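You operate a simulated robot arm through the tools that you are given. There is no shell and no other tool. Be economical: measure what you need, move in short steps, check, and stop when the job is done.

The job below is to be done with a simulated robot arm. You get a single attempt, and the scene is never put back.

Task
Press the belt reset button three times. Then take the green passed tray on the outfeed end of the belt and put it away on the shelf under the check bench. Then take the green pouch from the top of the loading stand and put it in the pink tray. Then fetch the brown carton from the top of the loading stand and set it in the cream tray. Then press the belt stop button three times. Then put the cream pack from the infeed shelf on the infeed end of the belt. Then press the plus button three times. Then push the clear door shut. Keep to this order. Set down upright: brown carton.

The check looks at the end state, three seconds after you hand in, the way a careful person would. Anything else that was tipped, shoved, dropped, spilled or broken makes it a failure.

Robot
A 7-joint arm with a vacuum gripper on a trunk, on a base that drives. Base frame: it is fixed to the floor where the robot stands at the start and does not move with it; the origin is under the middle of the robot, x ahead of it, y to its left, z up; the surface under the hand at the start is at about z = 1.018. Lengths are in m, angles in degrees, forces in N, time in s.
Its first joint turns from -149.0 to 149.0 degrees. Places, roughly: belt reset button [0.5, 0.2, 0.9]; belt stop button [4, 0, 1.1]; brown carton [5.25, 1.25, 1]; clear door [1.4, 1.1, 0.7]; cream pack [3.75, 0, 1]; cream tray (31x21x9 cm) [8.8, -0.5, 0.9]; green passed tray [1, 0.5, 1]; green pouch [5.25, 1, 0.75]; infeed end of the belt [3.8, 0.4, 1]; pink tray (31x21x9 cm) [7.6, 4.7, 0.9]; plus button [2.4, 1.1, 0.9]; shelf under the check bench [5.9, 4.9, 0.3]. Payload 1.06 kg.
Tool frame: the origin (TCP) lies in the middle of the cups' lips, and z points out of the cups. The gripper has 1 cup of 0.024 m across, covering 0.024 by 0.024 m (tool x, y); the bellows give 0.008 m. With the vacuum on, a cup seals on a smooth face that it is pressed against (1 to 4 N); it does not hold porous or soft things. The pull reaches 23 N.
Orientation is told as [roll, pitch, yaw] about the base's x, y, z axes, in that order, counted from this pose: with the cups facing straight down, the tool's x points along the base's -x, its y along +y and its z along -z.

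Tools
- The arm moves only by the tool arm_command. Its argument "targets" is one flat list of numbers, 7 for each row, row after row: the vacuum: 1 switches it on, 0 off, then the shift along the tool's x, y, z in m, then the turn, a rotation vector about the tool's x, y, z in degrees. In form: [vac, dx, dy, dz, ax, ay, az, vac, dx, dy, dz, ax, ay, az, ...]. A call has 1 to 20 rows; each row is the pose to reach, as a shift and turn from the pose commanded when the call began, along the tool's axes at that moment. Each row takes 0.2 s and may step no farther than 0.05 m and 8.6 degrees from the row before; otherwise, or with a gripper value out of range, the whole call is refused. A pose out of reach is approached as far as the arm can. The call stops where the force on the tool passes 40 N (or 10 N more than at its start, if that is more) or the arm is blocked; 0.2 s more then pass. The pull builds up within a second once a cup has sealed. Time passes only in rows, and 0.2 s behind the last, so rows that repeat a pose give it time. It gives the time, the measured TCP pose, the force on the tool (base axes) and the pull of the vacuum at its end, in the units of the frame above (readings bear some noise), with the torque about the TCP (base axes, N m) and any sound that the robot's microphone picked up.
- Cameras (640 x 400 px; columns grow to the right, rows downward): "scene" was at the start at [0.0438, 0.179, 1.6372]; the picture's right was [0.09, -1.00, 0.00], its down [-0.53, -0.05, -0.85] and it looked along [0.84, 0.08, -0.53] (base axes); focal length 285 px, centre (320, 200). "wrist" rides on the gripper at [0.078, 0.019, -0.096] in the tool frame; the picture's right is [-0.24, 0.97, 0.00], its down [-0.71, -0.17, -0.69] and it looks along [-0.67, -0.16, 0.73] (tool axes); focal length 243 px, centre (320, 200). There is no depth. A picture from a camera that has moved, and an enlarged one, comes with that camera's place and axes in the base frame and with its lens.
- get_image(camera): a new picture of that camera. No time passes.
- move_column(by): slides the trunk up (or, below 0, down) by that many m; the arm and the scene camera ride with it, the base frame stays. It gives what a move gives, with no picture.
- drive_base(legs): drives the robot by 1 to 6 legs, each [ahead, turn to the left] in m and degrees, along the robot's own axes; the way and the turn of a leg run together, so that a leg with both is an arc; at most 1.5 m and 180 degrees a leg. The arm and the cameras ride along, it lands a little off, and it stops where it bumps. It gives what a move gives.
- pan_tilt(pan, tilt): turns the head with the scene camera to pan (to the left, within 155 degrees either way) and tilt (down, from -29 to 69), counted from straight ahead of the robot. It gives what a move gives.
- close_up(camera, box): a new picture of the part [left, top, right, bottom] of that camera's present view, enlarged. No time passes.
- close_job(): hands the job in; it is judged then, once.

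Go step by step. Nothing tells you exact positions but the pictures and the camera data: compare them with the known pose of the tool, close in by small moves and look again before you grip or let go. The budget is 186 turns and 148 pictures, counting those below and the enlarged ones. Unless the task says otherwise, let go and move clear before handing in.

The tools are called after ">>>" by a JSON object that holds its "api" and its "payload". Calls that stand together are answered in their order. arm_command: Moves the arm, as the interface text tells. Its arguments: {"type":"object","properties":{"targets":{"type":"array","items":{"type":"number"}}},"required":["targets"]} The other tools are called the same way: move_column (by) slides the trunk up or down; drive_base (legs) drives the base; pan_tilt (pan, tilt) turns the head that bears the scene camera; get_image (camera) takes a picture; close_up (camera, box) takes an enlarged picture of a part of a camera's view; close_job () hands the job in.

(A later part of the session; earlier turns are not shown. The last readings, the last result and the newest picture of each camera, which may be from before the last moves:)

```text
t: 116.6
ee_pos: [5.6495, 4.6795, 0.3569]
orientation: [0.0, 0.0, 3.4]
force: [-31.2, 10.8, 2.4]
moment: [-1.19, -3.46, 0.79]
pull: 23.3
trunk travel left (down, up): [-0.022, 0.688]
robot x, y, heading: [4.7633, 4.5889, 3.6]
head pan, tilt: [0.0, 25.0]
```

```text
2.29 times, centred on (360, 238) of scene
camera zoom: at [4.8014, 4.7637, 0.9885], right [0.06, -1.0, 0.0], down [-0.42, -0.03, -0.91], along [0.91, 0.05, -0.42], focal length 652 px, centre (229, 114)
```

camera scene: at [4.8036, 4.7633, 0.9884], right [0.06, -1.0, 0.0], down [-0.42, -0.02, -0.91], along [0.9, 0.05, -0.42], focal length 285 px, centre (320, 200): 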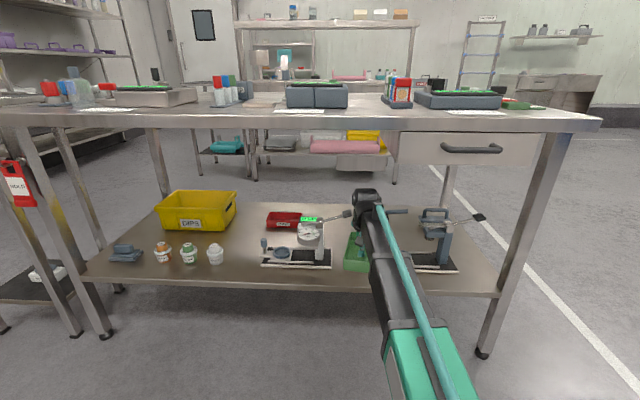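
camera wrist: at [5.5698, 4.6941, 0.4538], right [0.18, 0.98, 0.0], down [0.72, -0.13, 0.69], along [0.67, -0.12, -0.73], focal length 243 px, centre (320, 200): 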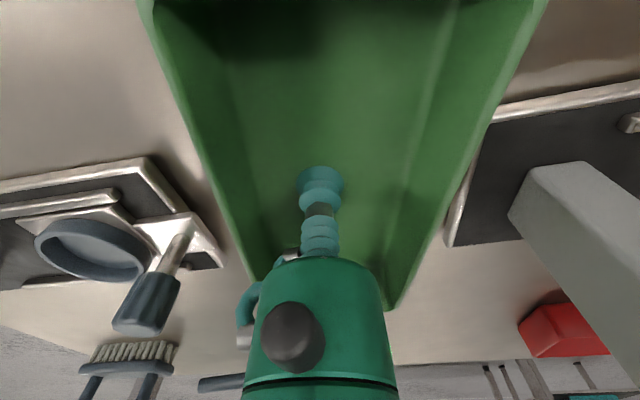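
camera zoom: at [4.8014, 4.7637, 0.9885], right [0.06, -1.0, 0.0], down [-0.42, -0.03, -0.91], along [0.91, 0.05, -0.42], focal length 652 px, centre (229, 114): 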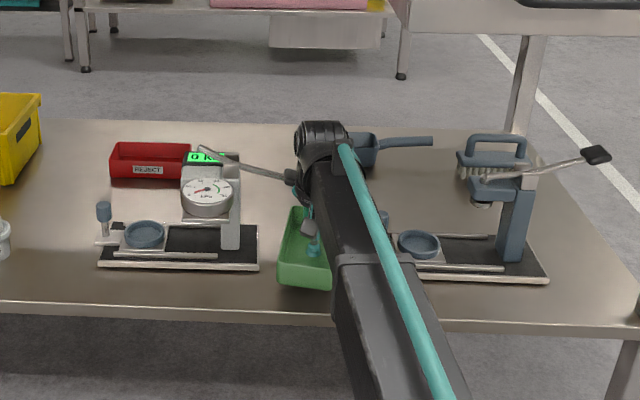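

The wrist has touched the balance's lever (31 N backwards). I back straight off from it at once.

>>> {"api": "arm_command", "payload": {"targets": [1, 0.015, 0, 0, 0, 0, 0, 1, 0.03, 0, 0, 0, 0, 0, 1, 0.045, 0, 0, 0, 0, 0]}}

>>> {"api": "close_up", "payload": {"camera": "scene", "box": [220, 150, 500, 325]}}

>>> {"api": "get_image", "payload": {"camera": "wrist"}}

```text
t: 117.4
ee_pos: [5.6044, 4.6734, 0.3571]
orientation: [0.0, 0.0, 3.1]
force: [0.1, 0.8, -1.7]
moment: [-0.04, 0.01, -0.02]
pull: 22.5
trunk travel left (down, up): [-0.022, 0.688]
robot x, y, heading: [4.7664, 4.592, 3.1]
head pan, tilt: [0.0, 25.0]
```

```text
2.29 times, centred on (360, 238) of scene
camera zoom: at [4.8038, 4.7633, 0.9884], right [0.06, -1.0, 0.0], down [-0.42, -0.02, -0.91], along [0.9, 0.05, -0.42], focal length 652 px, centre (229, 114)
```

zoom: 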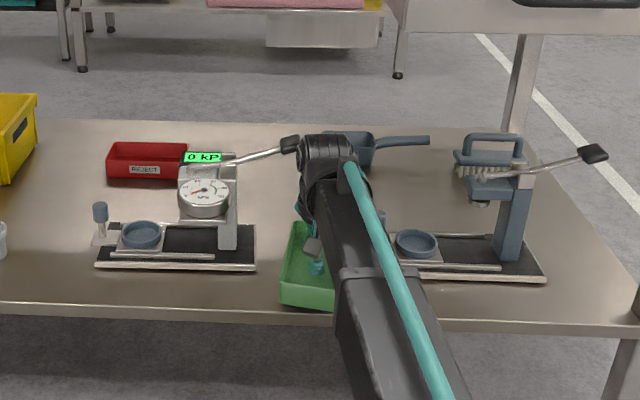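

```text
108 pictures are left
camera wrist: at [5.5261, 4.6881, 0.4535], right [0.18, 0.98, 0.0], down [0.72, -0.13, 0.69], along [0.67, -0.13, -0.73], focal length 243 px, centre (320, 200)
```

wrist: 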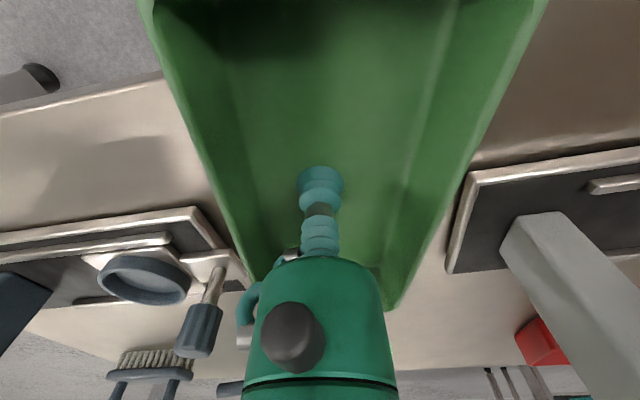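

The lever sprang back, boards are unmoved. Plan: set the tray down here (partly over the edge, stable), then re-grip nearer its front end and slide it in, staying clear of the lever.

>>> {"api": "arm_command", "payload": {"targets": [1, 0, -0.01, 0, 0, 0, 0, 1, 0, -0.01, 0.012, 0, 0, 0, 1, 0, -0.01, 0.02, 0, 0, 0, 1, 0, -0.01, 0.024, 0, 0, 0, 1, 0, -0.01, 0.024, 0, 0, 0]}}

```text
t: 118.6
ee_pos: [5.6054, 4.6627, 0.333]
orientation: [0.0, 0.0, 3.1]
force: [-0.3, -0.2, -1.4]
moment: [-0.02, 0.02, 0.02]
pull: 22.5
trunk travel left (down, up): [-0.022, 0.688]
robot x, y, heading: [4.7643, 4.5885, 3.1]
head pan, tilt: [0.0, 25.0]
```

>>> {"api": "arm_command", "payload": {"targets": [1, 0, 0, 0.004, 0, 0, 0, 1, 0, 0, 0.008, 0, 0, 0, 1, 0, 0, 0.008, 0, 0, 0]}}

>>> {"api": "get_image", "payload": {"camera": "wrist"}}

```text
t: 119.4
ee_pos: [5.6054, 4.6632, 0.3251]
orientation: [0.0, -0.2, 3.1]
force: [2.3, -1.2, 10.8]
moment: [0.01, 0.04, 0.03]
pull: 23.1
trunk travel left (down, up): [-0.022, 0.688]
robot x, y, heading: [4.7671, 4.5921, 3.0]
head pan, tilt: [0.0, 25.0]
```

```text
107 pictures are left
camera wrist: at [5.5267, 4.6781, 0.4225], right [0.18, 0.98, 0.0], down [0.71, -0.13, 0.69], along [0.67, -0.13, -0.73], focal length 243 px, centre (320, 200)
```

wrist: 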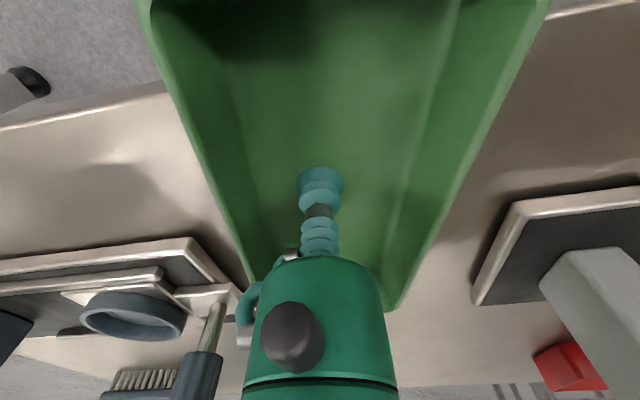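

On the shelf. Release, lift slightly, move 4.5 cm toward me and re-grip the tray floor.

>>> {"api": "arm_command", "payload": {"targets": [0, 0, 0, -0.006, 0, 0, 0, 0, 0, 0, -0.006, 0, 0, 0, 0, 0, 0, -0.006, 0, 0, 0, 0, 0, 0, -0.006, 0, 0, 0, 0, 0, 0, -0.02, 0, 0, 0, 0, 0.045, 0, -0.02, 0, 0, 0, 0, 0.045, 0, -0.02, 0, 0, 0]}}

>>> {"api": "get_image", "payload": {"camera": "wrist"}}

```text
t: 121.0
ee_pos: [5.5608, 4.6607, 0.3454]
orientation: [0.0, 0.0, 3.1]
force: [-0.6, -0.2, -0.3]
moment: [0.02, -0.01, 0.01]
pull: 0.0
trunk travel left (down, up): [-0.022, 0.688]
robot x, y, heading: [4.7654, 4.5942, 3.4]
head pan, tilt: [0.0, 25.0]
```

```text
106 pictures are left
camera wrist: at [5.4816, 4.6751, 0.4418], right [0.18, 0.98, 0.0], down [0.72, -0.13, 0.69], along [0.67, -0.13, -0.73], focal length 243 px, centre (320, 200)
```

wrist: 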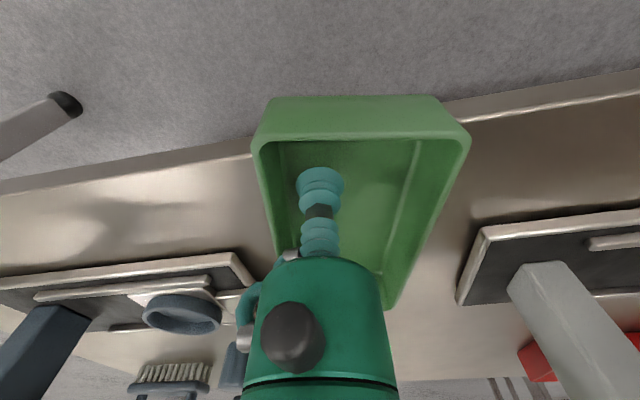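

The cup is near the tray's front end, slightly off to the −y side. Nudge it inward, press, seal and slide the tray ~4 cm in.

>>> {"api": "arm_command", "payload": {"targets": [1, -0.006, 0.009, 0, 0, 0, 0, 1, -0.006, 0.009, 0.012, 0, 0, 0, 1, -0.006, 0.009, 0.0185, 0, 0, 0, 1, -0.006, 0.009, 0.0185, 0, 0, 0, 1, -0.006, 0.009, 0.0185, 0, 0, 0]}}

```text
t: 122.2
ee_pos: [5.5657, 4.6691, 0.3262]
orientation: [0.0, 0.0, 3.1]
force: [-0.1, 0.7, -0.9]
moment: [0.0, 0.04, 0.01]
pull: 22.9
trunk travel left (down, up): [-0.022, 0.688]
robot x, y, heading: [4.7682, 4.59, 3.3]
head pan, tilt: [0.0, 25.0]
```

>>> {"api": "arm_command", "payload": {"targets": [1, -0.012, 0, 0, 0, 0, 0, 1, -0.024, 0, 0, 0, 0, 0, 1, -0.036, 0, 0, 0, 0, 0, 1, -0.044, 0, 0, 0, 0, 0]}}

>>> {"api": "arm_command", "payload": {"targets": [0, 0, 0, -0.003, 0, 0, 0, 0, 0, 0, -0.003, 0, 0, 0, 0, 0, 0, -0.003, 0, 0, 0, 0, 0, 0, -0.003, 0, 0, 0, 0, 0, 0, -0.02, 0, 0, 0, 0, 0.02, 0, -0.06, 0, 0, 0, 0, 0.06, 0, -0.09, 0, 0, 0, 0, 0.11, 0, -0.09, 0, 0, 0, 0, 0.16, 0, -0.09, 0, 0, 0]}}

>>> {"api": "get_image", "payload": {"camera": "wrist"}}

>>> {"api": "get_image", "payload": {"camera": "scene"}}

```text
t: 123.2
ee_pos: [5.6101, 4.6727, 0.3265]
orientation: [0.1, 0.1, 3.1]
force: [-0.5, -0.2, 0.2]
moment: [0.03, 0.08, 0.01]
pull: 23.0
trunk travel left (down, up): [-0.022, 0.688]
robot x, y, heading: [4.7696, 4.5928, 3.3]
head pan, tilt: [0.0, 25.0]
```

```text
t: 125.2
ee_pos: [5.4488, 4.6642, 0.4166]
orientation: [0.0, 0.0, 3.1]
force: [0.7, 0.1, 0.0]
moment: [0.0, 0.05, -0.01]
pull: 0.1
trunk travel left (down, up): [-0.022, 0.688]
robot x, y, heading: [4.7632, 4.5868, 3.0]
head pan, tilt: [0.0, 25.0]
```

```text
105 pictures are left
camera wrist: at [5.3698, 4.6792, 0.5134], right [0.18, 0.98, 0.0], down [0.72, -0.13, 0.68], along [0.67, -0.13, -0.73], focal length 243 px, centre (320, 200)
```

wrist: 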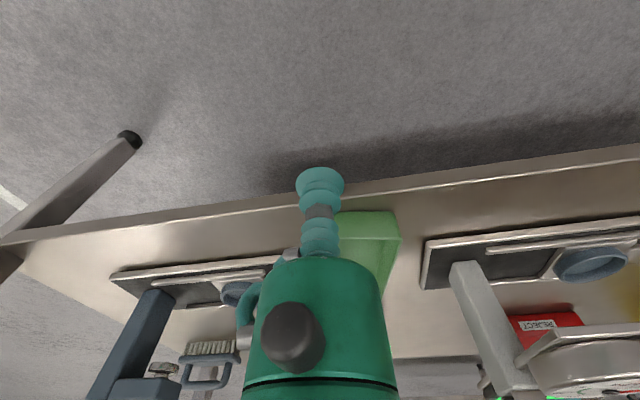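

```text
104 pictures are left
camera scene: at [4.8037, 4.7633, 0.9884], right [0.06, -1.0, 0.0], down [-0.42, -0.02, -0.91], along [0.9, 0.05, -0.42], focal length 285 px, centre (320, 200)
```

scene: 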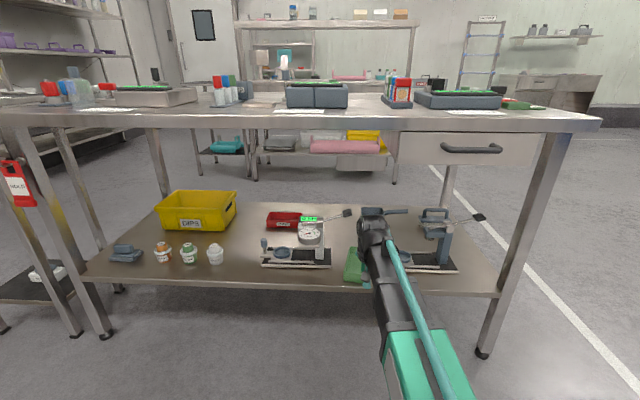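

The green tray is fully on the shelf. I back out, raise the trunk and go toward the loading stand.

>>> {"api": "drive_base", "payload": {"legs": [[-0.3, 0]]}}

>>> {"api": "move_column", "payload": {"by": 0.4}}

>>> {"api": "move_column", "payload": {"by": 0.28}}

>>> {"api": "drive_base", "payload": {"legs": [[0, -93], [1.4, 0]]}}

>>> {"api": "pan_tilt", "payload": {"pan": 15, "tilt": 20}}

>>> {"api": "get_image", "payload": {"camera": "scene"}}

```text
t: 127.2
ee_pos: [5.1512, 4.649, 0.4164]
orientation: [0.0, 0.0, 3.2]
force: [-0.2, 0.1, 0.3]
moment: [-0.02, 0.02, 0.01]
pull: 0.1
trunk travel left (down, up): [-0.022, 0.688]
robot x, y, heading: [4.4672, 4.5738, 3.3]
head pan, tilt: [0.0, 25.0]
```

```text
t: 131.0
ee_pos: [5.1505, 4.6483, 0.817]
orientation: [0.1, 0.0, 3.1]
force: [0.3, -0.2, -0.8]
moment: [0.0, 0.01, 0.0]
pull: 0.0
trunk travel left (down, up): [-0.422, 0.288]
robot x, y, heading: [4.4648, 4.5724, 3.4]
head pan, tilt: [0.0, 25.0]
```

```text
t: 133.9
ee_pos: [5.1509, 4.6499, 1.0959]
orientation: [0.0, 0.1, 3.3]
force: [0.6, 0.4, 0.3]
moment: [0.0, 0.04, 0.02]
pull: 0.0
trunk travel left (down, up): [-0.702, 0.008]
robot x, y, heading: [4.4662, 4.5778, 3.4]
head pan, tilt: [0.0, 25.0]
```

```text
t: 144.8
ee_pos: [4.5523, 2.4833, 1.0966]
orientation: [0.0, 0.0, -88.2]
force: [0.7, 1.4, 0.7]
moment: [0.05, -0.02, -0.01]
pull: 0.2
trunk travel left (down, up): [-0.702, 0.008]
robot x, y, heading: [4.4886, 3.1709, -88.2]
head pan, tilt: [0.0, 25.0]
```

```text
t: 145.6
ee_pos: [4.5534, 2.4843, 1.0973]
orientation: [0.0, 0.0, -88.2]
force: [0.0, -0.2, -0.8]
moment: [-0.01, 0.01, 0.0]
pull: 0.1
trunk travel left (down, up): [-0.702, 0.008]
robot x, y, heading: [4.4948, 3.167, -88.2]
head pan, tilt: [15.0, 20.0]
```

```text
103 pictures are left
camera scene: at [4.6885, 3.1312, 1.6765], right [-0.96, -0.29, 0.0], down [-0.1, 0.33, -0.94], along [0.27, -0.9, -0.34], focal length 285 px, centre (320, 200)
```

scene: 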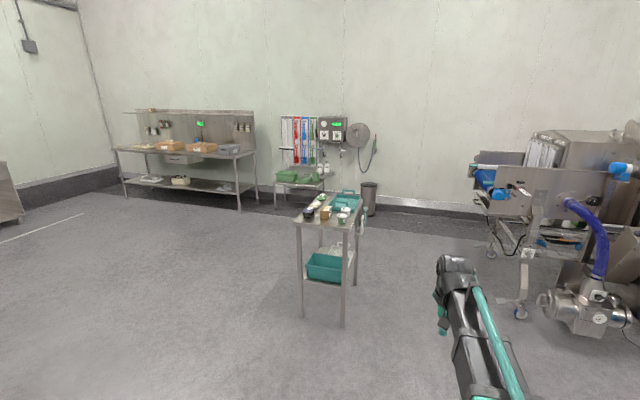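

>>> {"api": "close_up", "payload": {"camera": "scene", "box": [260, 170, 420, 270]}}

>>> {"api": "close_up", "payload": {"camera": "scene", "box": [440, 130, 640, 330]}}

```text
4.00 times, centred on (340, 220) of scene
camera zoom: at [4.6885, 3.1312, 1.6765], right [-0.96, -0.29, 0.0], down [-0.1, 0.33, -0.94], along [0.27, -0.9, -0.34], focal length 1140 px, centre (240, 120)
```

zoom: 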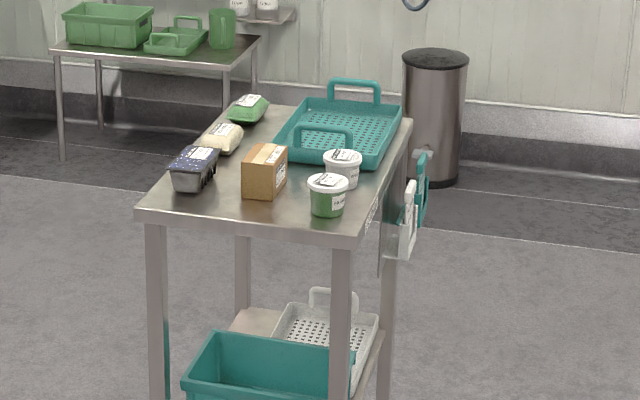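

```text
2.00 times, centred on (540, 230) of scene
camera zoom: at [4.6885, 3.1312, 1.6765], right [-0.96, -0.29, 0.0], down [-0.1, 0.33, -0.94], along [0.27, -0.9, -0.34], focal length 570 px, centre (-120, 140)
```

zoom: 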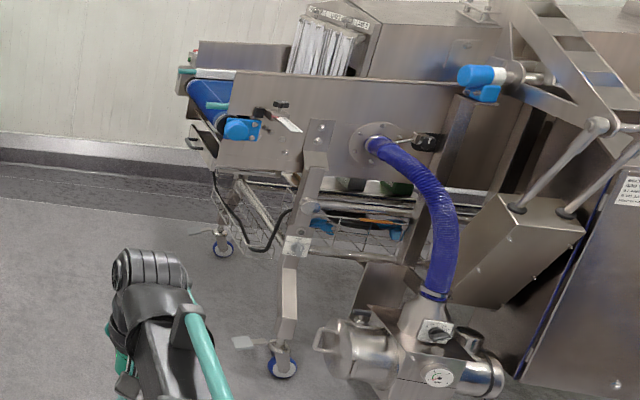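

Loading stand top (z≈0.85) spans x 5.0–5.35, y 0.85–1.42; carton near (5.2,1.28), green pouch near (5.33,0.92). I'll approach from its open +x side.

>>> {"api": "drive_base", "payload": {"legs": [[0, 50], [1.05, 0], [1.0, 0], [0, -52], [0.85, 0], [0, -90]]}}

>>> {"api": "pan_tilt", "payload": {"pan": 0, "tilt": 35}}

>>> {"api": "get_image", "payload": {"camera": "scene"}}

>>> {"api": "get_image", "payload": {"camera": "wrist"}}

```text
t: 168.3
ee_pos: [5.4183, 1.0344, 1.0974]
orientation: [0.0, 0.2, -179.5]
force: [0.9, 0.3, 0.3]
moment: [-0.01, -0.01, -0.01]
pull: 0.0
trunk travel left (down, up): [-0.702, 0.008]
robot x, y, heading: [6.1037, 1.0749, -179.4]
head pan, tilt: [15.0, 20.0]
```

```text
t: 169.0
ee_pos: [5.4178, 1.033, 1.0971]
orientation: [0.0, 0.0, -179.4]
force: [-0.2, 0.4, 0.1]
moment: [0.01, 0.0, 0.0]
pull: 0.0
trunk travel left (down, up): [-0.702, 0.008]
robot x, y, heading: [6.1064, 1.0788, -179.7]
head pan, tilt: [0.0, 35.0]
```

```text
100 pictures are left
camera scene: at [6.0618, 0.9069, 1.6527], right [-0.01, 1.0, 0.0], down [0.57, 0.01, -0.82], along [-0.82, -0.01, -0.57], focal length 285 px, centre (320, 200)
```

scene: 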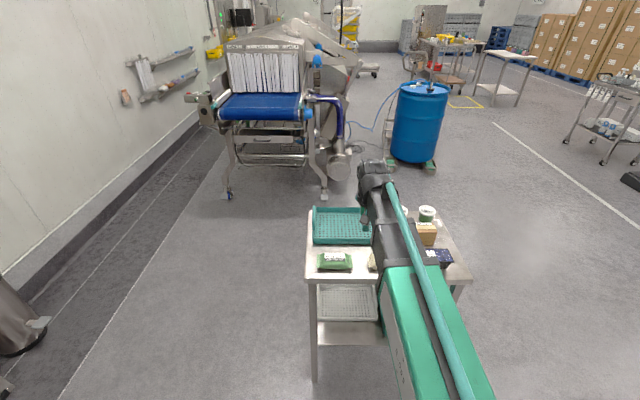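

```text
99 pictures are left
camera wrist: at [5.496, 1.016, 1.1934], right [-0.23, -0.97, 0.0], down [-0.71, 0.17, 0.69], along [-0.67, 0.16, -0.73], focal length 243 px, centre (320, 200)
```

wrist: 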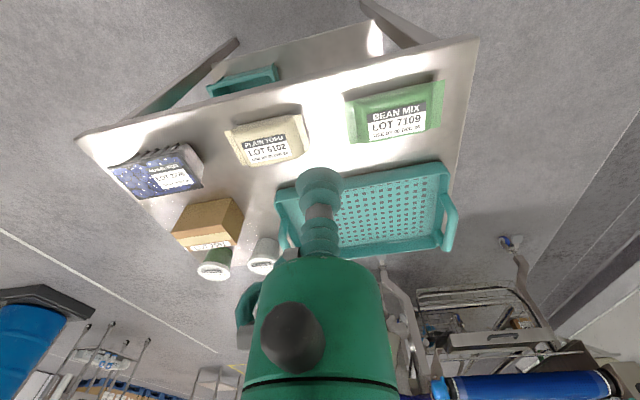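

The green pouch ("BEAN MIX") is at about (5.337, 0.952). Move above it and look.

>>> {"api": "arm_command", "payload": {"targets": [0, -0.03, 0.03, 0, 0, 0, 0, 0, -0.06, 0.06, 0.02, 0, 0, 0, 0, -0.083, 0.081, 0.06, 0, 0, 0, 0, -0.083, 0.081, 0.1, 0, 0, 0, 0, -0.083, 0.081, 0.14, 0, 0, 0, 0, -0.083, 0.081, 0.14, 0, 0, 0]}}

>>> {"api": "get_image", "payload": {"camera": "wrist"}}

>>> {"api": "close_up", "payload": {"camera": "scene", "box": [290, 190, 490, 315]}}

```text
refused: row 3 steps farther than a row can; nothing moved
```

```text
98 pictures are left
camera wrist: at [5.496, 1.016, 1.1934], right [-0.23, -0.97, 0.0], down [-0.71, 0.17, 0.69], along [-0.67, 0.16, -0.73], focal length 243 px, centre (320, 200)
```

wrist: 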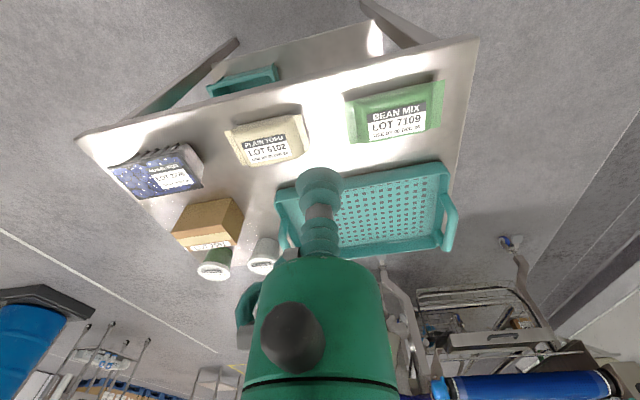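

```text
3.20 times, centred on (390, 252) of scene
camera zoom: at [6.0618, 0.9069, 1.6527], right [-0.01, 1.0, 0.0], down [0.57, 0.01, -0.82], along [-0.82, -0.01, -0.57], focal length 912 px, centre (96, 32)
```

zoom: 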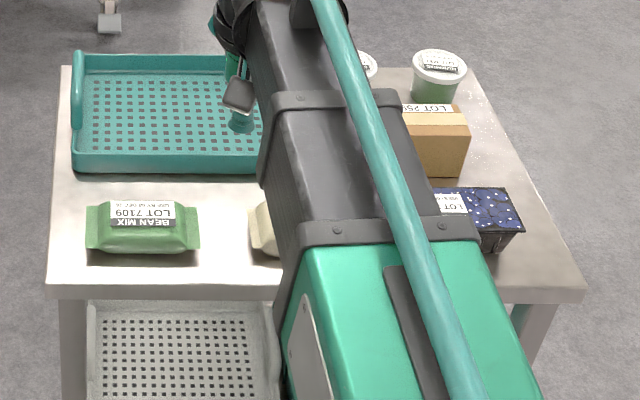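

Target the label centre (5.322, 0.952).

>>> {"api": "arm_command", "payload": {"targets": [0, -0.03, 0.027, 0, 0, 0, 0, 0, -0.06, 0.054, 0, 0, 0, 0, 0, -0.096, 0.081, 0, 0, 0, 0, 0, -0.096, 0.081, 0.05, 0, 0, 0, 0, -0.096, 0.081, 0.1, 0, 0, 0, 0, -0.096, 0.081, 0.14, 0, 0, 0, 0, -0.096, 0.081, 0.14, 0, 0, 0]}}

>>> {"api": "get_image", "payload": {"camera": "wrist"}}

>>> {"api": "close_up", "payload": {"camera": "scene", "box": [290, 190, 490, 315]}}

```text
t: 170.6
ee_pos: [5.3221, 0.9526, 0.9555]
orientation: [0.0, 0.1, -179.5]
force: [0.0, 0.1, -0.3]
moment: [-0.02, 0.01, -0.01]
pull: 0.1
trunk travel left (down, up): [-0.702, 0.008]
robot x, y, heading: [6.1025, 1.0733, -179.2]
head pan, tilt: [0.0, 35.0]
```

```text
96 pictures are left
camera wrist: at [5.4008, 0.9344, 1.0526], right [-0.23, -0.97, 0.0], down [-0.71, 0.17, 0.69], along [-0.67, 0.16, -0.73], focal length 243 px, centre (320, 200)
```

wrist: 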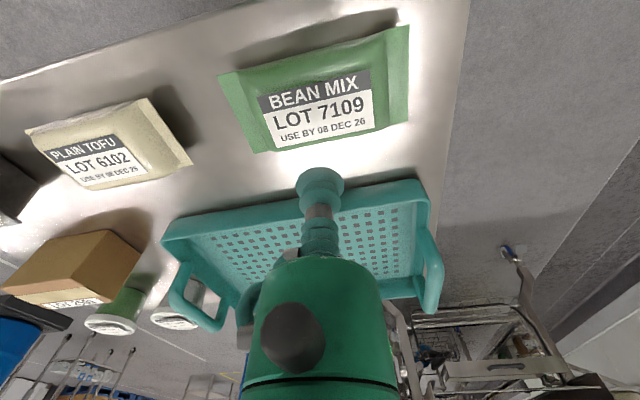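

```text
3.20 times, centred on (390, 252) of scene
camera zoom: at [6.0619, 0.907, 1.6527], right [-0.01, 1.0, 0.0], down [0.57, 0.01, -0.82], along [-0.82, -0.01, -0.57], focal length 912 px, centre (96, 32)
```

zoom: 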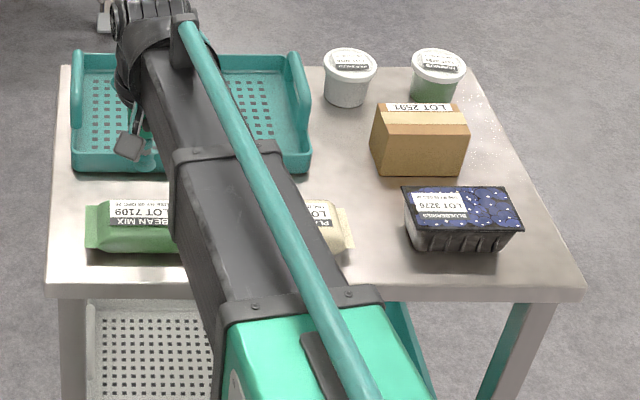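

Shift +1.3 cm in x and descend with vacuum on in fine steps.

>>> {"api": "arm_command", "payload": {"targets": [1, 0.013, 0.001, 0.02, 0, 0, 0, 1, 0.013, 0.001, 0.04, 0, 0, 0, 1, 0.013, 0.001, 0.052, 0, 0, 0, 1, 0.013, 0.001, 0.058, 0, 0, 0, 1, 0.013, 0.001, 0.064, 0, 0, 0, 1, 0.013, 0.001, 0.064, 0, 0, 0]}}

>>> {"api": "get_image", "payload": {"camera": "wrist"}}

```text
t: 172.0
ee_pos: [5.3351, 0.9515, 0.8927]
orientation: [0.0, 0.0, -179.5]
force: [0.0, -0.1, 0.2]
moment: [0.0, 0.02, -0.02]
pull: 23.4
trunk travel left (down, up): [-0.702, 0.008]
robot x, y, heading: [6.1058, 1.0779, -179.3]
head pan, tilt: [0.0, 35.0]
```

```text
94 pictures are left
camera wrist: at [5.4134, 0.9335, 0.9888], right [-0.23, -0.97, 0.0], down [-0.71, 0.17, 0.69], along [-0.67, 0.16, -0.73], focal length 243 px, centre (320, 200)
```

wrist: 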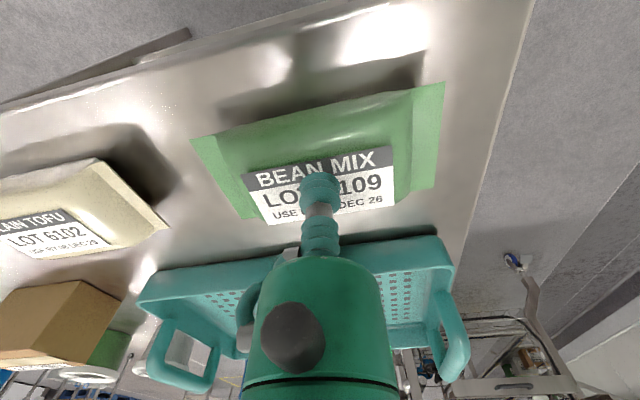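

Sealed on the label. Lift high, then turn and drive toward the pink tray's bench.

>>> {"api": "arm_command", "payload": {"targets": [1, 0, 0, -0.01, 0, 0, 0, 1, 0, 0, -0.03, 0, 0, 0, 1, 0, 0, -0.06, 0, 0, 0, 1, 0, 0, -0.1, 0, 0, 0, 1, 0, 0, -0.15, 0, 0, 0, 1, 0, 0, -0.2, 0, 0, 0, 1, 0, 0, -0.25, 0, 0, 0, 1, 0, 0, -0.3, 0, 0, 0, 1, 0, 0, -0.34, 0, 0, 0]}}

>>> {"api": "drive_base", "payload": {"legs": [[0, -122]]}}

>>> {"api": "pan_tilt", "payload": {"pan": 0, "tilt": 20}}

>>> {"api": "get_image", "payload": {"camera": "scene"}}

```text
t: 174.0
ee_pos: [5.3365, 0.9485, 1.2307]
orientation: [0.0, -0.1, -179.5]
force: [-0.2, -0.3, -2.5]
moment: [-0.04, 0.01, -0.01]
pull: 23.3
trunk travel left (down, up): [-0.702, 0.008]
robot x, y, heading: [6.1034, 1.0765, -179.5]
head pan, tilt: [0.0, 35.0]
```

```text
t: 179.5
ee_pos: [6.4119, 1.7922, 1.2306]
orientation: [-0.1, 0.0, 57.7]
force: [-0.6, -0.6, -1.5]
moment: [-0.01, 0.03, 0.01]
pull: 22.9
trunk travel left (down, up): [-0.702, 0.008]
robot x, y, heading: [6.1028, 1.0751, 58.1]
head pan, tilt: [0.0, 35.0]
```

```text
t: 180.3
ee_pos: [6.4117, 1.7936, 1.2316]
orientation: [-0.1, 0.0, 57.7]
force: [-0.4, 0.8, -0.8]
moment: [0.0, -0.01, -0.03]
pull: 22.3
trunk travel left (down, up): [-0.702, 0.008]
robot x, y, heading: [6.1036, 1.0778, 57.7]
head pan, tilt: [0.0, 20.0]
```

```text
93 pictures are left
camera scene: at [5.9848, 1.2089, 1.6765], right [0.85, -0.53, 0.0], down [-0.18, -0.29, -0.94], along [0.5, 0.8, -0.34], focal length 285 px, centre (320, 200)
```

scene: 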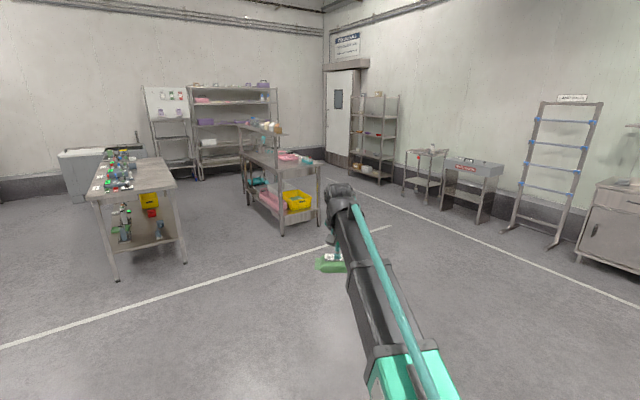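

>>> {"api": "close_up", "payload": {"camera": "scene", "box": [220, 110, 380, 240]}}

```text
3.08 times, centred on (300, 175) of scene
camera zoom: at [5.9848, 1.2089, 1.6765], right [0.85, -0.53, 0.0], down [-0.18, -0.29, -0.94], along [0.5, 0.8, -0.34], focal length 877 px, centre (382, 277)
```

zoom: 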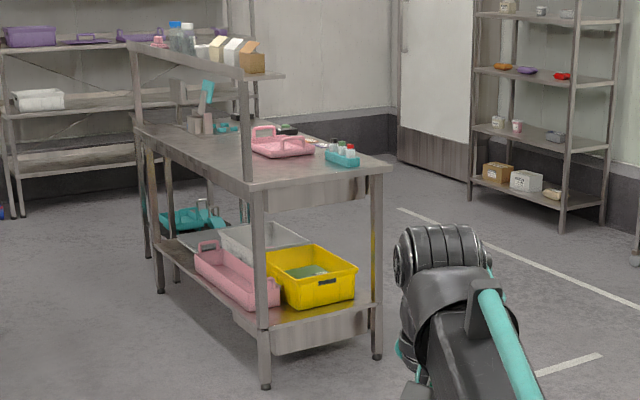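

Pink tray sits on the second bench (x 7.3–7.9, from y 4.25, upper shelf on its −x side). I approach from its −y end, heading 90°.

>>> {"api": "drive_base", "payload": {"legs": [[0, -6.6], [1.25, 0], [1.2, 0], [0, 39], [0.5, 0]]}}

>>> {"api": "pan_tilt", "payload": {"pan": 0, "tilt": 30}}

>>> {"api": "get_image", "payload": {"camera": "scene"}}

```text
t: 197.2
ee_pos: [7.4451, 4.2725, 1.2315]
orientation: [0.0, 0.0, 90.6]
force: [-0.6, 1.1, -2.2]
moment: [0.01, -0.01, -0.01]
pull: 22.5
trunk travel left (down, up): [-0.702, 0.008]
robot x, y, heading: [7.5761, 3.5043, 90.8]
head pan, tilt: [0.0, 20.0]
```

```text
t: 197.9
ee_pos: [7.4456, 4.2733, 1.2314]
orientation: [0.0, 0.0, 90.6]
force: [-1.3, 0.6, -0.9]
moment: [0.01, 0.02, 0.0]
pull: 22.9
trunk travel left (down, up): [-0.702, 0.008]
robot x, y, heading: [7.5788, 3.5031, 91.1]
head pan, tilt: [0.0, 30.0]
```

```text
91 pictures are left
camera scene: at [7.4054, 3.5489, 1.6605], right [1.0, 0.02, 0.0], down [0.01, -0.5, -0.87], along [-0.01, 0.87, -0.5], focal length 285 px, centre (320, 200)
```

scene: 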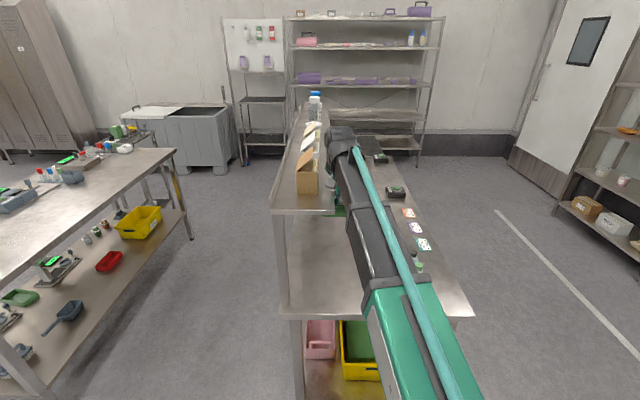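

My tool is close to the upper shelf edge; I move it to the right (+x) before going further, then look.

>>> {"api": "arm_command", "payload": {"targets": [1, 0.03, -0.03, 0, 0, 0, 0, 1, 0.04, -0.07, 0, 0, 0, 0, 1, 0.04, -0.11, 0, 0, 0, 0, 1, 0.04, -0.15, 0, 0, 0, 0, 1, 0.04, -0.19, 0, 0, 0, 0, 1, 0.04, -0.19, 0, 0, 0, 0]}}

>>> {"api": "get_image", "payload": {"camera": "scene"}}

>>> {"api": "get_image", "payload": {"camera": "wrist"}}

```text
t: 199.3
ee_pos: [7.6354, 4.2347, 1.2324]
orientation: [0.0, -0.1, 90.9]
force: [0.6, 0.3, -1.3]
moment: [0.0, -0.03, 0.03]
pull: 22.4
trunk travel left (down, up): [-0.702, 0.008]
robot x, y, heading: [7.5756, 3.5059, 90.9]
head pan, tilt: [0.0, 30.0]
```

```text
90 pictures are left
camera scene: at [7.4052, 3.5487, 1.6604], right [1.0, 0.02, 0.0], down [0.01, -0.5, -0.87], along [-0.01, 0.87, -0.5], focal length 285 px, centre (320, 200)
```

scene: 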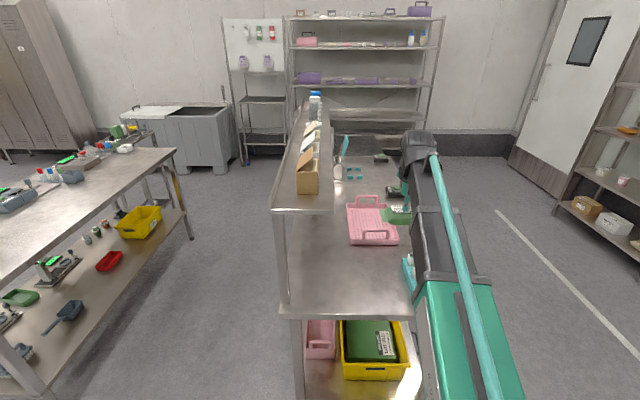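

```text
89 pictures are left
camera wrist: at [7.6185, 4.1567, 1.3278], right [-0.98, 0.22, 0.0], down [0.16, 0.71, 0.69], along [0.15, 0.67, -0.73], focal length 243 px, centre (320, 200)
```

wrist: 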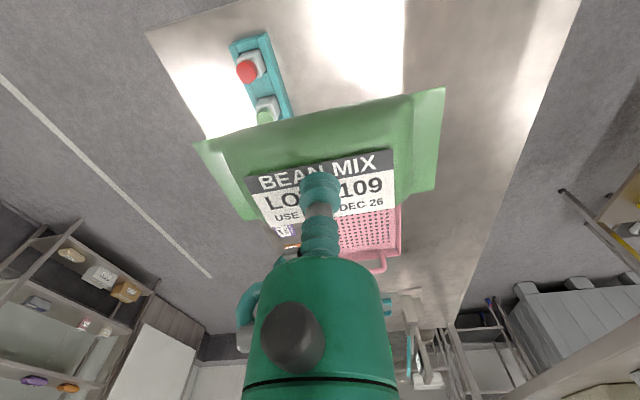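

Pink tray centre is about (7.626, 4.65), long side along y. Drive ahead 0.28 m and look.

>>> {"api": "drive_base", "payload": {"legs": [[0.28, 0]]}}

>>> {"api": "get_image", "payload": {"camera": "scene"}}

>>> {"api": "get_image", "payload": {"camera": "wrist"}}

```text
t: 201.2
ee_pos: [7.6301, 4.5197, 1.2313]
orientation: [0.0, 0.1, 90.9]
force: [0.0, -0.2, -1.7]
moment: [-0.01, -0.02, 0.0]
pull: 23.2
trunk travel left (down, up): [-0.702, 0.008]
robot x, y, heading: [7.5718, 3.7911, 91.0]
head pan, tilt: [0.0, 30.0]
```

```text
88 pictures are left
camera scene: at [7.4009, 3.8328, 1.6604], right [1.0, 0.02, 0.0], down [0.01, -0.5, -0.87], along [-0.01, 0.87, -0.5], focal length 285 px, centre (320, 200)
```

scene: 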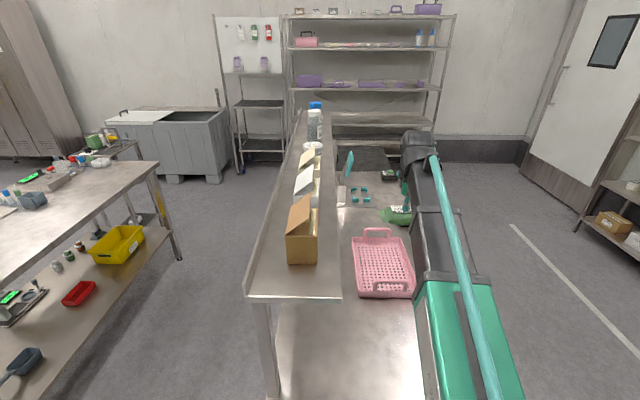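

```text
87 pictures are left
camera wrist: at [7.6129, 4.4409, 1.3272], right [-0.98, 0.22, 0.0], down [0.16, 0.71, 0.68], along [0.15, 0.67, -0.73], focal length 243 px, centre (320, 200)
```

wrist: 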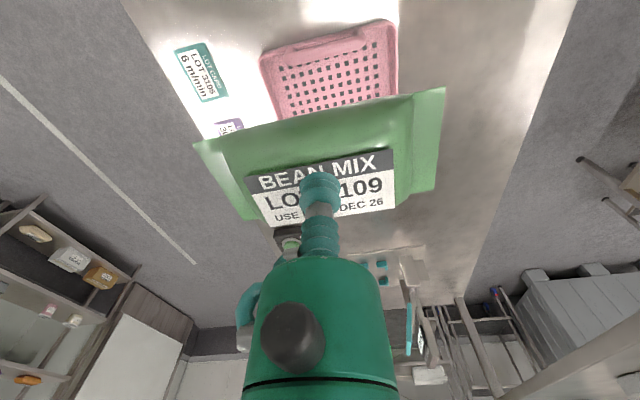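

Target TCP (7.622, 4.655). Move over the tray and descend partway.

>>> {"api": "arm_command", "payload": {"targets": [1, -0.045, 0.002, 0, 0, 0, 0, 1, -0.09, 0.004, 0, 0, 0, 0, 1, -0.135, 0.006, 0, 0, 0, 0, 1, -0.135, 0.006, 0.05, 0, 0, 0, 1, -0.135, 0.006, 0.1, 0, 0, 0, 1, -0.135, 0.006, 0.15, 0, 0, 0, 1, -0.135, 0.006, 0.18, 0, 0, 0, 1, -0.135, 0.006, 0.18, 0, 0, 0]}}

>>> {"api": "get_image", "payload": {"camera": "wrist"}}

>>> {"api": "close_up", "payload": {"camera": "scene", "box": [320, 170, 480, 320]}}

```text
t: 203.0
ee_pos: [7.6236, 4.6519, 1.0515]
orientation: [-0.1, 0.0, 90.8]
force: [0.8, 0.1, -2.7]
moment: [-0.02, 0.0, -0.06]
pull: 22.9
trunk travel left (down, up): [-0.702, 0.008]
robot x, y, heading: [7.5704, 3.7887, 91.0]
head pan, tilt: [0.0, 30.0]
```

```text
86 pictures are left
camera wrist: at [7.6049, 4.5739, 1.1477], right [-0.98, 0.22, 0.0], down [0.16, 0.71, 0.69], along [0.15, 0.67, -0.73], focal length 243 px, centre (320, 200)
```

wrist: 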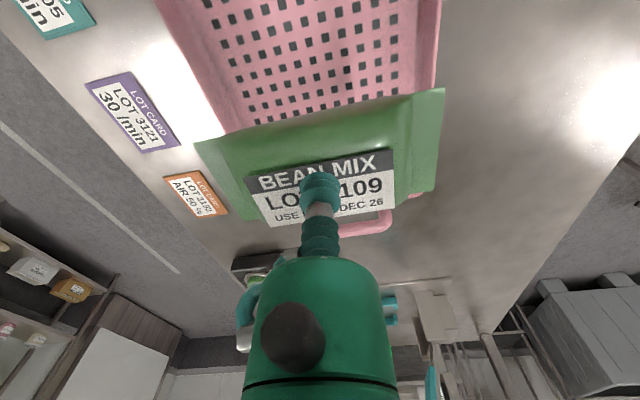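

```text
2.67 times, centred on (400, 245) of scene
camera zoom: at [7.4009, 3.8316, 1.6605], right [1.0, 0.02, 0.0], down [0.01, -0.5, -0.87], along [-0.01, 0.87, -0.5], focal length 760 px, centre (107, 80)
```

zoom: 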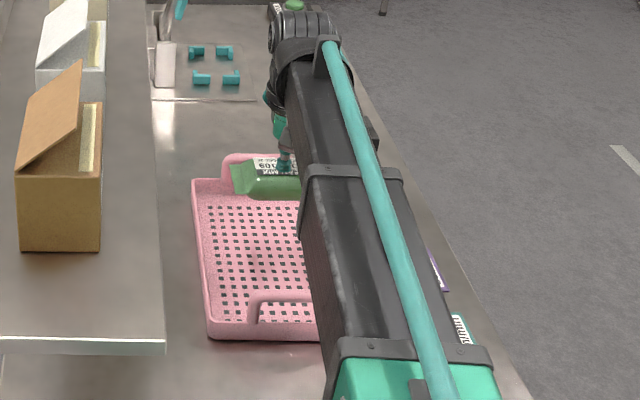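

Pouch is lined up with the tray interior. Descend to near the floor, then fine steps.

>>> {"api": "arm_command", "payload": {"targets": [1, 0, 0, 0.04, 0, 0, 0, 1, 0, 0, 0.075, 0, 0, 0, 1, 0, 0, 0.085, 0, 0, 0, 1, 0, 0, 0.085, 0, 0, 0]}}

>>> {"api": "get_image", "payload": {"camera": "wrist"}}

```text
t: 204.0
ee_pos: [7.6229, 4.6514, 0.9664]
orientation: [0.0, 0.0, 90.8]
force: [-0.5, -0.4, -1.8]
moment: [0.02, -0.01, 0.02]
pull: 23.5
trunk travel left (down, up): [-0.702, 0.008]
robot x, y, heading: [7.5718, 3.7868, 91.2]
head pan, tilt: [0.0, 30.0]
```

```text
84 pictures are left
camera wrist: at [7.6047, 4.5739, 1.0629], right [-0.98, 0.22, 0.0], down [0.16, 0.71, 0.69], along [0.15, 0.67, -0.73], focal length 243 px, centre (320, 200)
```

wrist: 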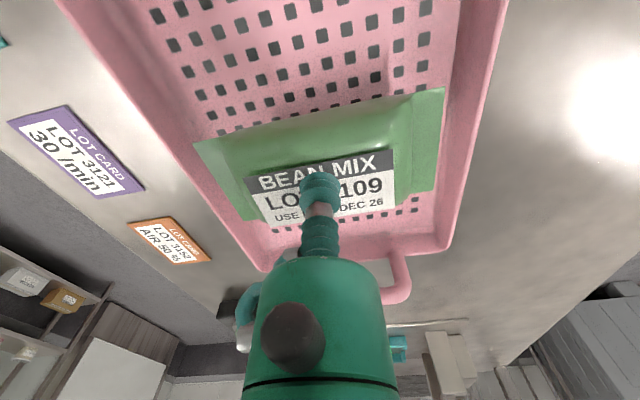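

Shift 1 cm in −x and 2 cm toward me to centre it, then settle down.

>>> {"api": "arm_command", "payload": {"targets": [1, 0.02, 0.01, 0, 0, 0, 0, 1, 0.02, 0.01, 0.006, 0, 0, 0, 1, 0.02, 0.01, 0.012, 0, 0, 0, 1, 0.02, 0.01, 0.016, 0, 0, 0, 1, 0.02, 0.01, 0.016, 0, 0, 0]}}

```text
t: 205.2
ee_pos: [7.6134, 4.6326, 0.9499]
orientation: [-0.1, 0.0, 90.8]
force: [-0.4, 0.3, -2.0]
moment: [0.01, -0.03, -0.02]
pull: 22.5
trunk travel left (down, up): [-0.702, 0.008]
robot x, y, heading: [7.5751, 3.7903, 91.0]
head pan, tilt: [0.0, 30.0]
```

>>> {"api": "arm_command", "payload": {"targets": [1, 0, 0, 0.004, 0, 0, 0, 1, 0, 0, 0.008, 0, 0, 0, 1, 0, 0, 0.008, 0, 0, 0]}}

```text
t: 206.0
ee_pos: [7.6135, 4.6338, 0.9418]
orientation: [0.1, 0.0, 90.8]
force: [-0.7, 0.1, -1.5]
moment: [-0.01, -0.02, 0.0]
pull: 23.1
trunk travel left (down, up): [-0.702, 0.008]
robot x, y, heading: [7.574, 3.7863, 91.2]
head pan, tilt: [0.0, 30.0]
```

>>> {"api": "arm_command", "payload": {"targets": [1, 0, 0, 0.004, 0, 0, 0, 1, 0, 0, 0.007, 0, 0, 0, 1, 0, 0, 0.007, 0, 0, 0]}}

>>> {"api": "get_image", "payload": {"camera": "wrist"}}

```text
t: 206.8
ee_pos: [7.6138, 4.6334, 0.9368]
orientation: [0.1, 0.0, 90.8]
force: [0.1, -0.3, -2.0]
moment: [-0.01, -0.03, 0.01]
pull: 22.9
trunk travel left (down, up): [-0.702, 0.008]
robot x, y, heading: [7.5686, 3.7865, 91.1]
head pan, tilt: [0.0, 30.0]
```

```text
83 pictures are left
camera wrist: at [7.5952, 4.5549, 1.0317], right [-0.98, 0.22, 0.0], down [0.16, 0.71, 0.69], along [0.15, 0.67, -0.73], focal length 243 px, centre (320, 200)
```

wrist: 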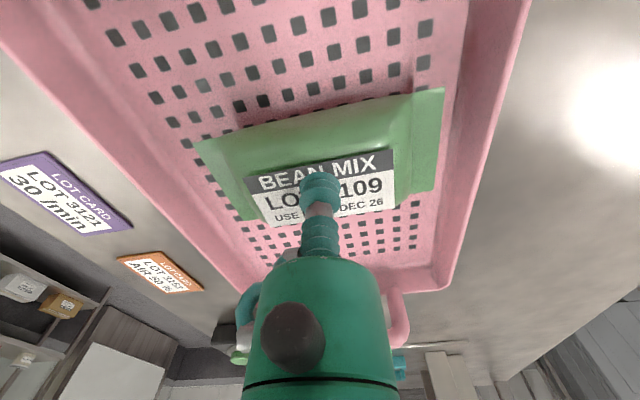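

Still not touching; continue down.

>>> {"api": "arm_command", "payload": {"targets": [1, 0, 0, 0.005, 0, 0, 0, 1, 0, 0, 0.01, 0, 0, 0, 1, 0, 0, 0.014, 0, 0, 0, 1, 0, 0, 0.014, 0, 0, 0]}}

```text
t: 207.8
ee_pos: [7.6128, 4.6322, 0.9223]
orientation: [-0.1, -0.1, 90.8]
force: [0.7, 5.3, 17.1]
moment: [-0.02, 0.02, 0.0]
pull: 22.9
trunk travel left (down, up): [-0.702, 0.008]
robot x, y, heading: [7.5736, 3.7921, 90.8]
head pan, tilt: [0.0, 30.0]
```

Contact. Ease up, release and lift away.

>>> {"api": "arm_command", "payload": {"targets": [1, 0, 0, -0.005, 0, 0, 0, 0, 0, 0, -0.005, 0, 0, 0, 0, 0, 0, -0.005, 0, 0, 0, 0, 0, 0, -0.005, 0, 0, 0, 0, 0, 0, -0.005, 0, 0, 0, 0, 0, 0, -0.02, 0, 0, 0, 0, 0, 0, -0.06, 0, 0, 0, 0, 0, 0, -0.11, 0, 0, 0, 0, 0, 0, -0.16, 0, 0, 0, 0, 0, 0, -0.21, 0, 0, 0, 0, 0, 0, -0.26, 0, 0, 0, 0, 0, 0, -0.3, 0, 0, 0]}}

>>> {"api": "get_image", "payload": {"camera": "wrist"}}

```text
t: 210.4
ee_pos: [7.6148, 4.6314, 1.2216]
orientation: [0.0, 0.0, 90.8]
force: [-0.4, 1.0, -0.1]
moment: [-0.02, 0.0, 0.0]
pull: 0.1
trunk travel left (down, up): [-0.702, 0.008]
robot x, y, heading: [7.5722, 3.7905, 91.0]
head pan, tilt: [0.0, 30.0]
```

```text
82 pictures are left
camera wrist: at [7.5978, 4.5535, 1.3174], right [-0.98, 0.22, 0.0], down [0.16, 0.71, 0.68], along [0.15, 0.67, -0.73], focal length 243 px, centre (320, 200)
```

wrist: 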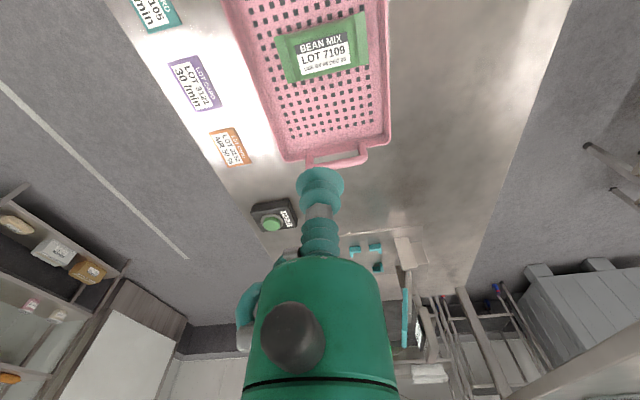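

Pouch is in the pink tray. Now back to the loading stand for the carton.

>>> {"api": "drive_base", "payload": {"legs": [[-0.8, 0], [0, 138.6], [1.2, 0], [1.1, 0], [0, -49.6]]}}

>>> {"api": "pan_tilt", "payload": {"pan": 0, "tilt": 35}}

>>> {"api": "get_image", "payload": {"camera": "scene"}}

>>> {"api": "get_image", "payload": {"camera": "wrist"}}

```text
t: 233.5
ee_pos: [5.2811, 1.2924, 1.2195]
orientation: [0.0, 0.0, -179.7]
force: [0.7, -1.8, -0.3]
moment: [0.0, -0.02, -0.03]
pull: 0.0
trunk travel left (down, up): [-0.702, 0.008]
robot x, y, heading: [6.1227, 1.2402, -179.4]
head pan, tilt: [0.0, 30.0]
```

```text
t: 234.2
ee_pos: [5.2824, 1.2936, 1.2198]
orientation: [0.0, 0.0, -179.7]
force: [-0.2, -0.1, -0.6]
moment: [0.01, 0.0, -0.02]
pull: 0.0
trunk travel left (down, up): [-0.702, 0.008]
robot x, y, heading: [6.1261, 1.2424, -179.8]
head pan, tilt: [0.0, 35.0]
```

```text
81 pictures are left
camera scene: at [6.0829, 1.0729, 1.6527], right [-0.01, 1.0, 0.0], down [0.57, 0.0, -0.82], along [-0.82, -0.01, -0.57], focal length 285 px, centre (320, 200)
```

scene: 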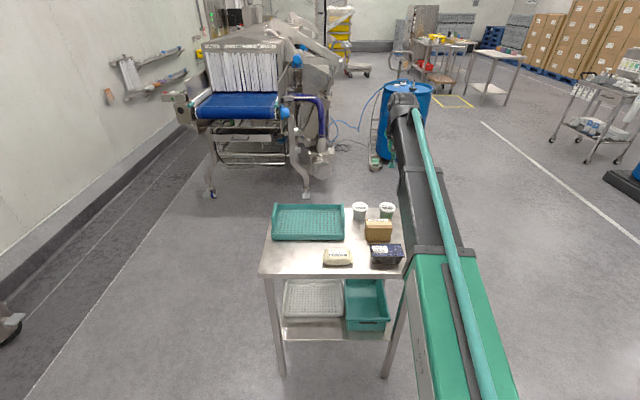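

```text
80 pictures are left
camera wrist: at [5.3602, 1.2752, 1.3167], right [-0.23, -0.97, 0.0], down [-0.71, 0.17, 0.69], along [-0.67, 0.16, -0.73], focal length 243 px, centre (320, 200)
```

wrist: 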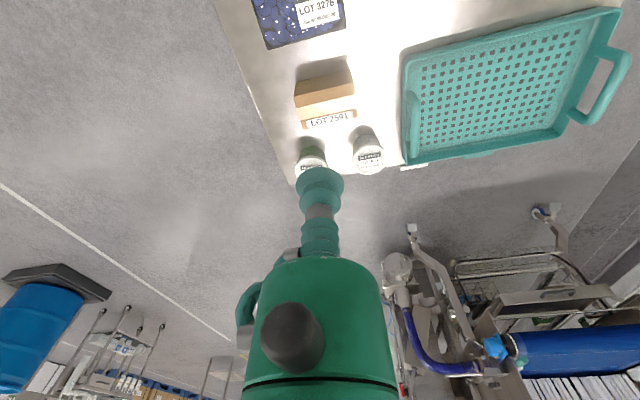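

I zoom on the carton to find its top face.

>>> {"api": "close_up", "payload": {"camera": "wrist", "box": [250, 20, 410, 180]}}

>>> {"api": "close_up", "payload": {"camera": "scene", "box": [320, 190, 430, 280]}}

```text
2.50 times, centred on (330, 100) of wrist
camera zoom: at [5.3602, 1.2752, 1.3167], right [-0.23, -0.97, 0.0], down [-0.71, 0.17, 0.69], along [-0.67, 0.16, -0.73], focal length 606 px, centre (295, 450)
```

zoom: 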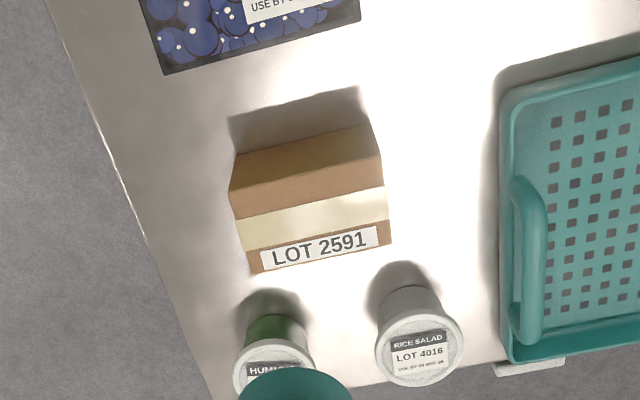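

```text
4.44 times, centred on (375, 235) of scene
camera zoom: at [6.0829, 1.0729, 1.6527], right [-0.01, 1.0, 0.0], down [0.57, 0.0, -0.82], along [-0.82, -0.01, -0.57], focal length 1267 px, centre (76, 44)
```

zoom: 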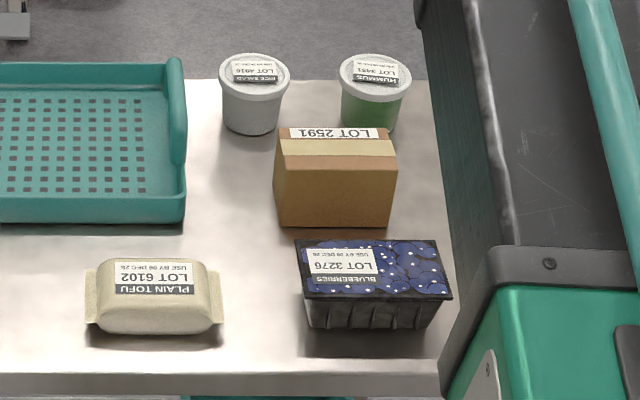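

Carton top centre ≈ (5.204, 1.298, 0.932), with tape across it. Move above it and look.

>>> {"api": "arm_command", "payload": {"targets": [0, -0.04, -0.002, 0, 0, 0, 0, 0, -0.078, -0.004, 0, 0, 0, 0, 0, -0.078, -0.004, 0.05, 0, 0, 0, 0, -0.078, -0.004, 0.1, 0, 0, 0, 0, -0.078, -0.004, 0.15, 0, 0, 0, 0, -0.078, -0.004, 0.2, 0, 0, 0, 0, -0.078, -0.004, 0.24, 0, 0, 0, 0, -0.078, -0.004, 0.24, 0, 0, 0]}}

>>> {"api": "get_image", "payload": {"camera": "wrist"}}

>>> {"api": "close_up", "payload": {"camera": "scene", "box": [320, 190, 430, 280]}}

```text
t: 235.9
ee_pos: [5.2028, 1.2981, 0.9803]
orientation: [0.0, 0.0, -179.6]
force: [-0.2, -0.2, 0.2]
moment: [0.01, -0.01, 0.01]
pull: 0.0
trunk travel left (down, up): [-0.702, 0.008]
robot x, y, heading: [6.1237, 1.2431, -179.3]
head pan, tilt: [0.0, 35.0]
```

```text
77 pictures are left
camera wrist: at [5.2829, 1.2795, 1.0773], right [-0.23, -0.97, 0.0], down [-0.71, 0.17, 0.69], along [-0.67, 0.16, -0.73], focal length 243 px, centre (320, 200)
```

wrist: 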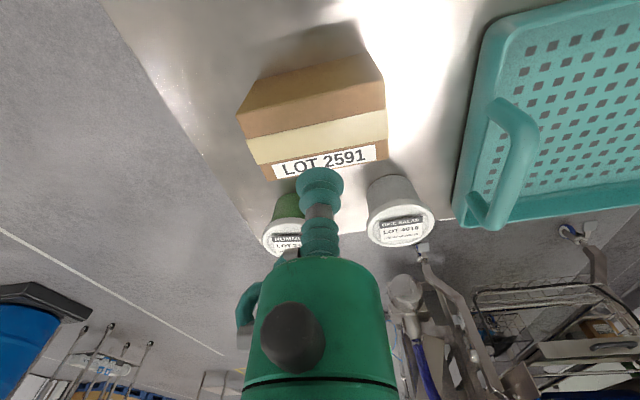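

```text
4.44 times, centred on (375, 235) of scene
camera zoom: at [6.083, 1.0729, 1.6527], right [-0.01, 1.0, 0.0], down [0.57, 0.0, -0.82], along [-0.82, -0.01, -0.57], focal length 1267 px, centre (76, 44)
```

zoom: 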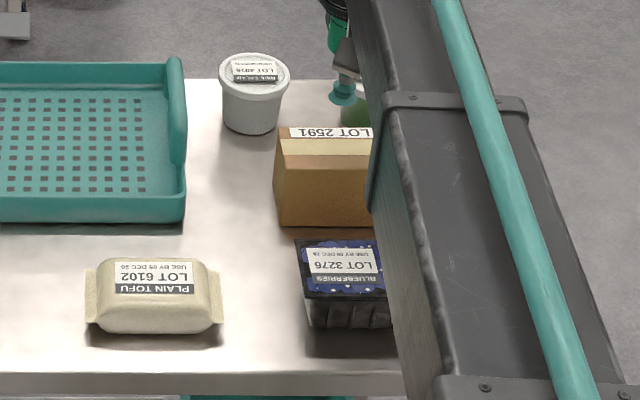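

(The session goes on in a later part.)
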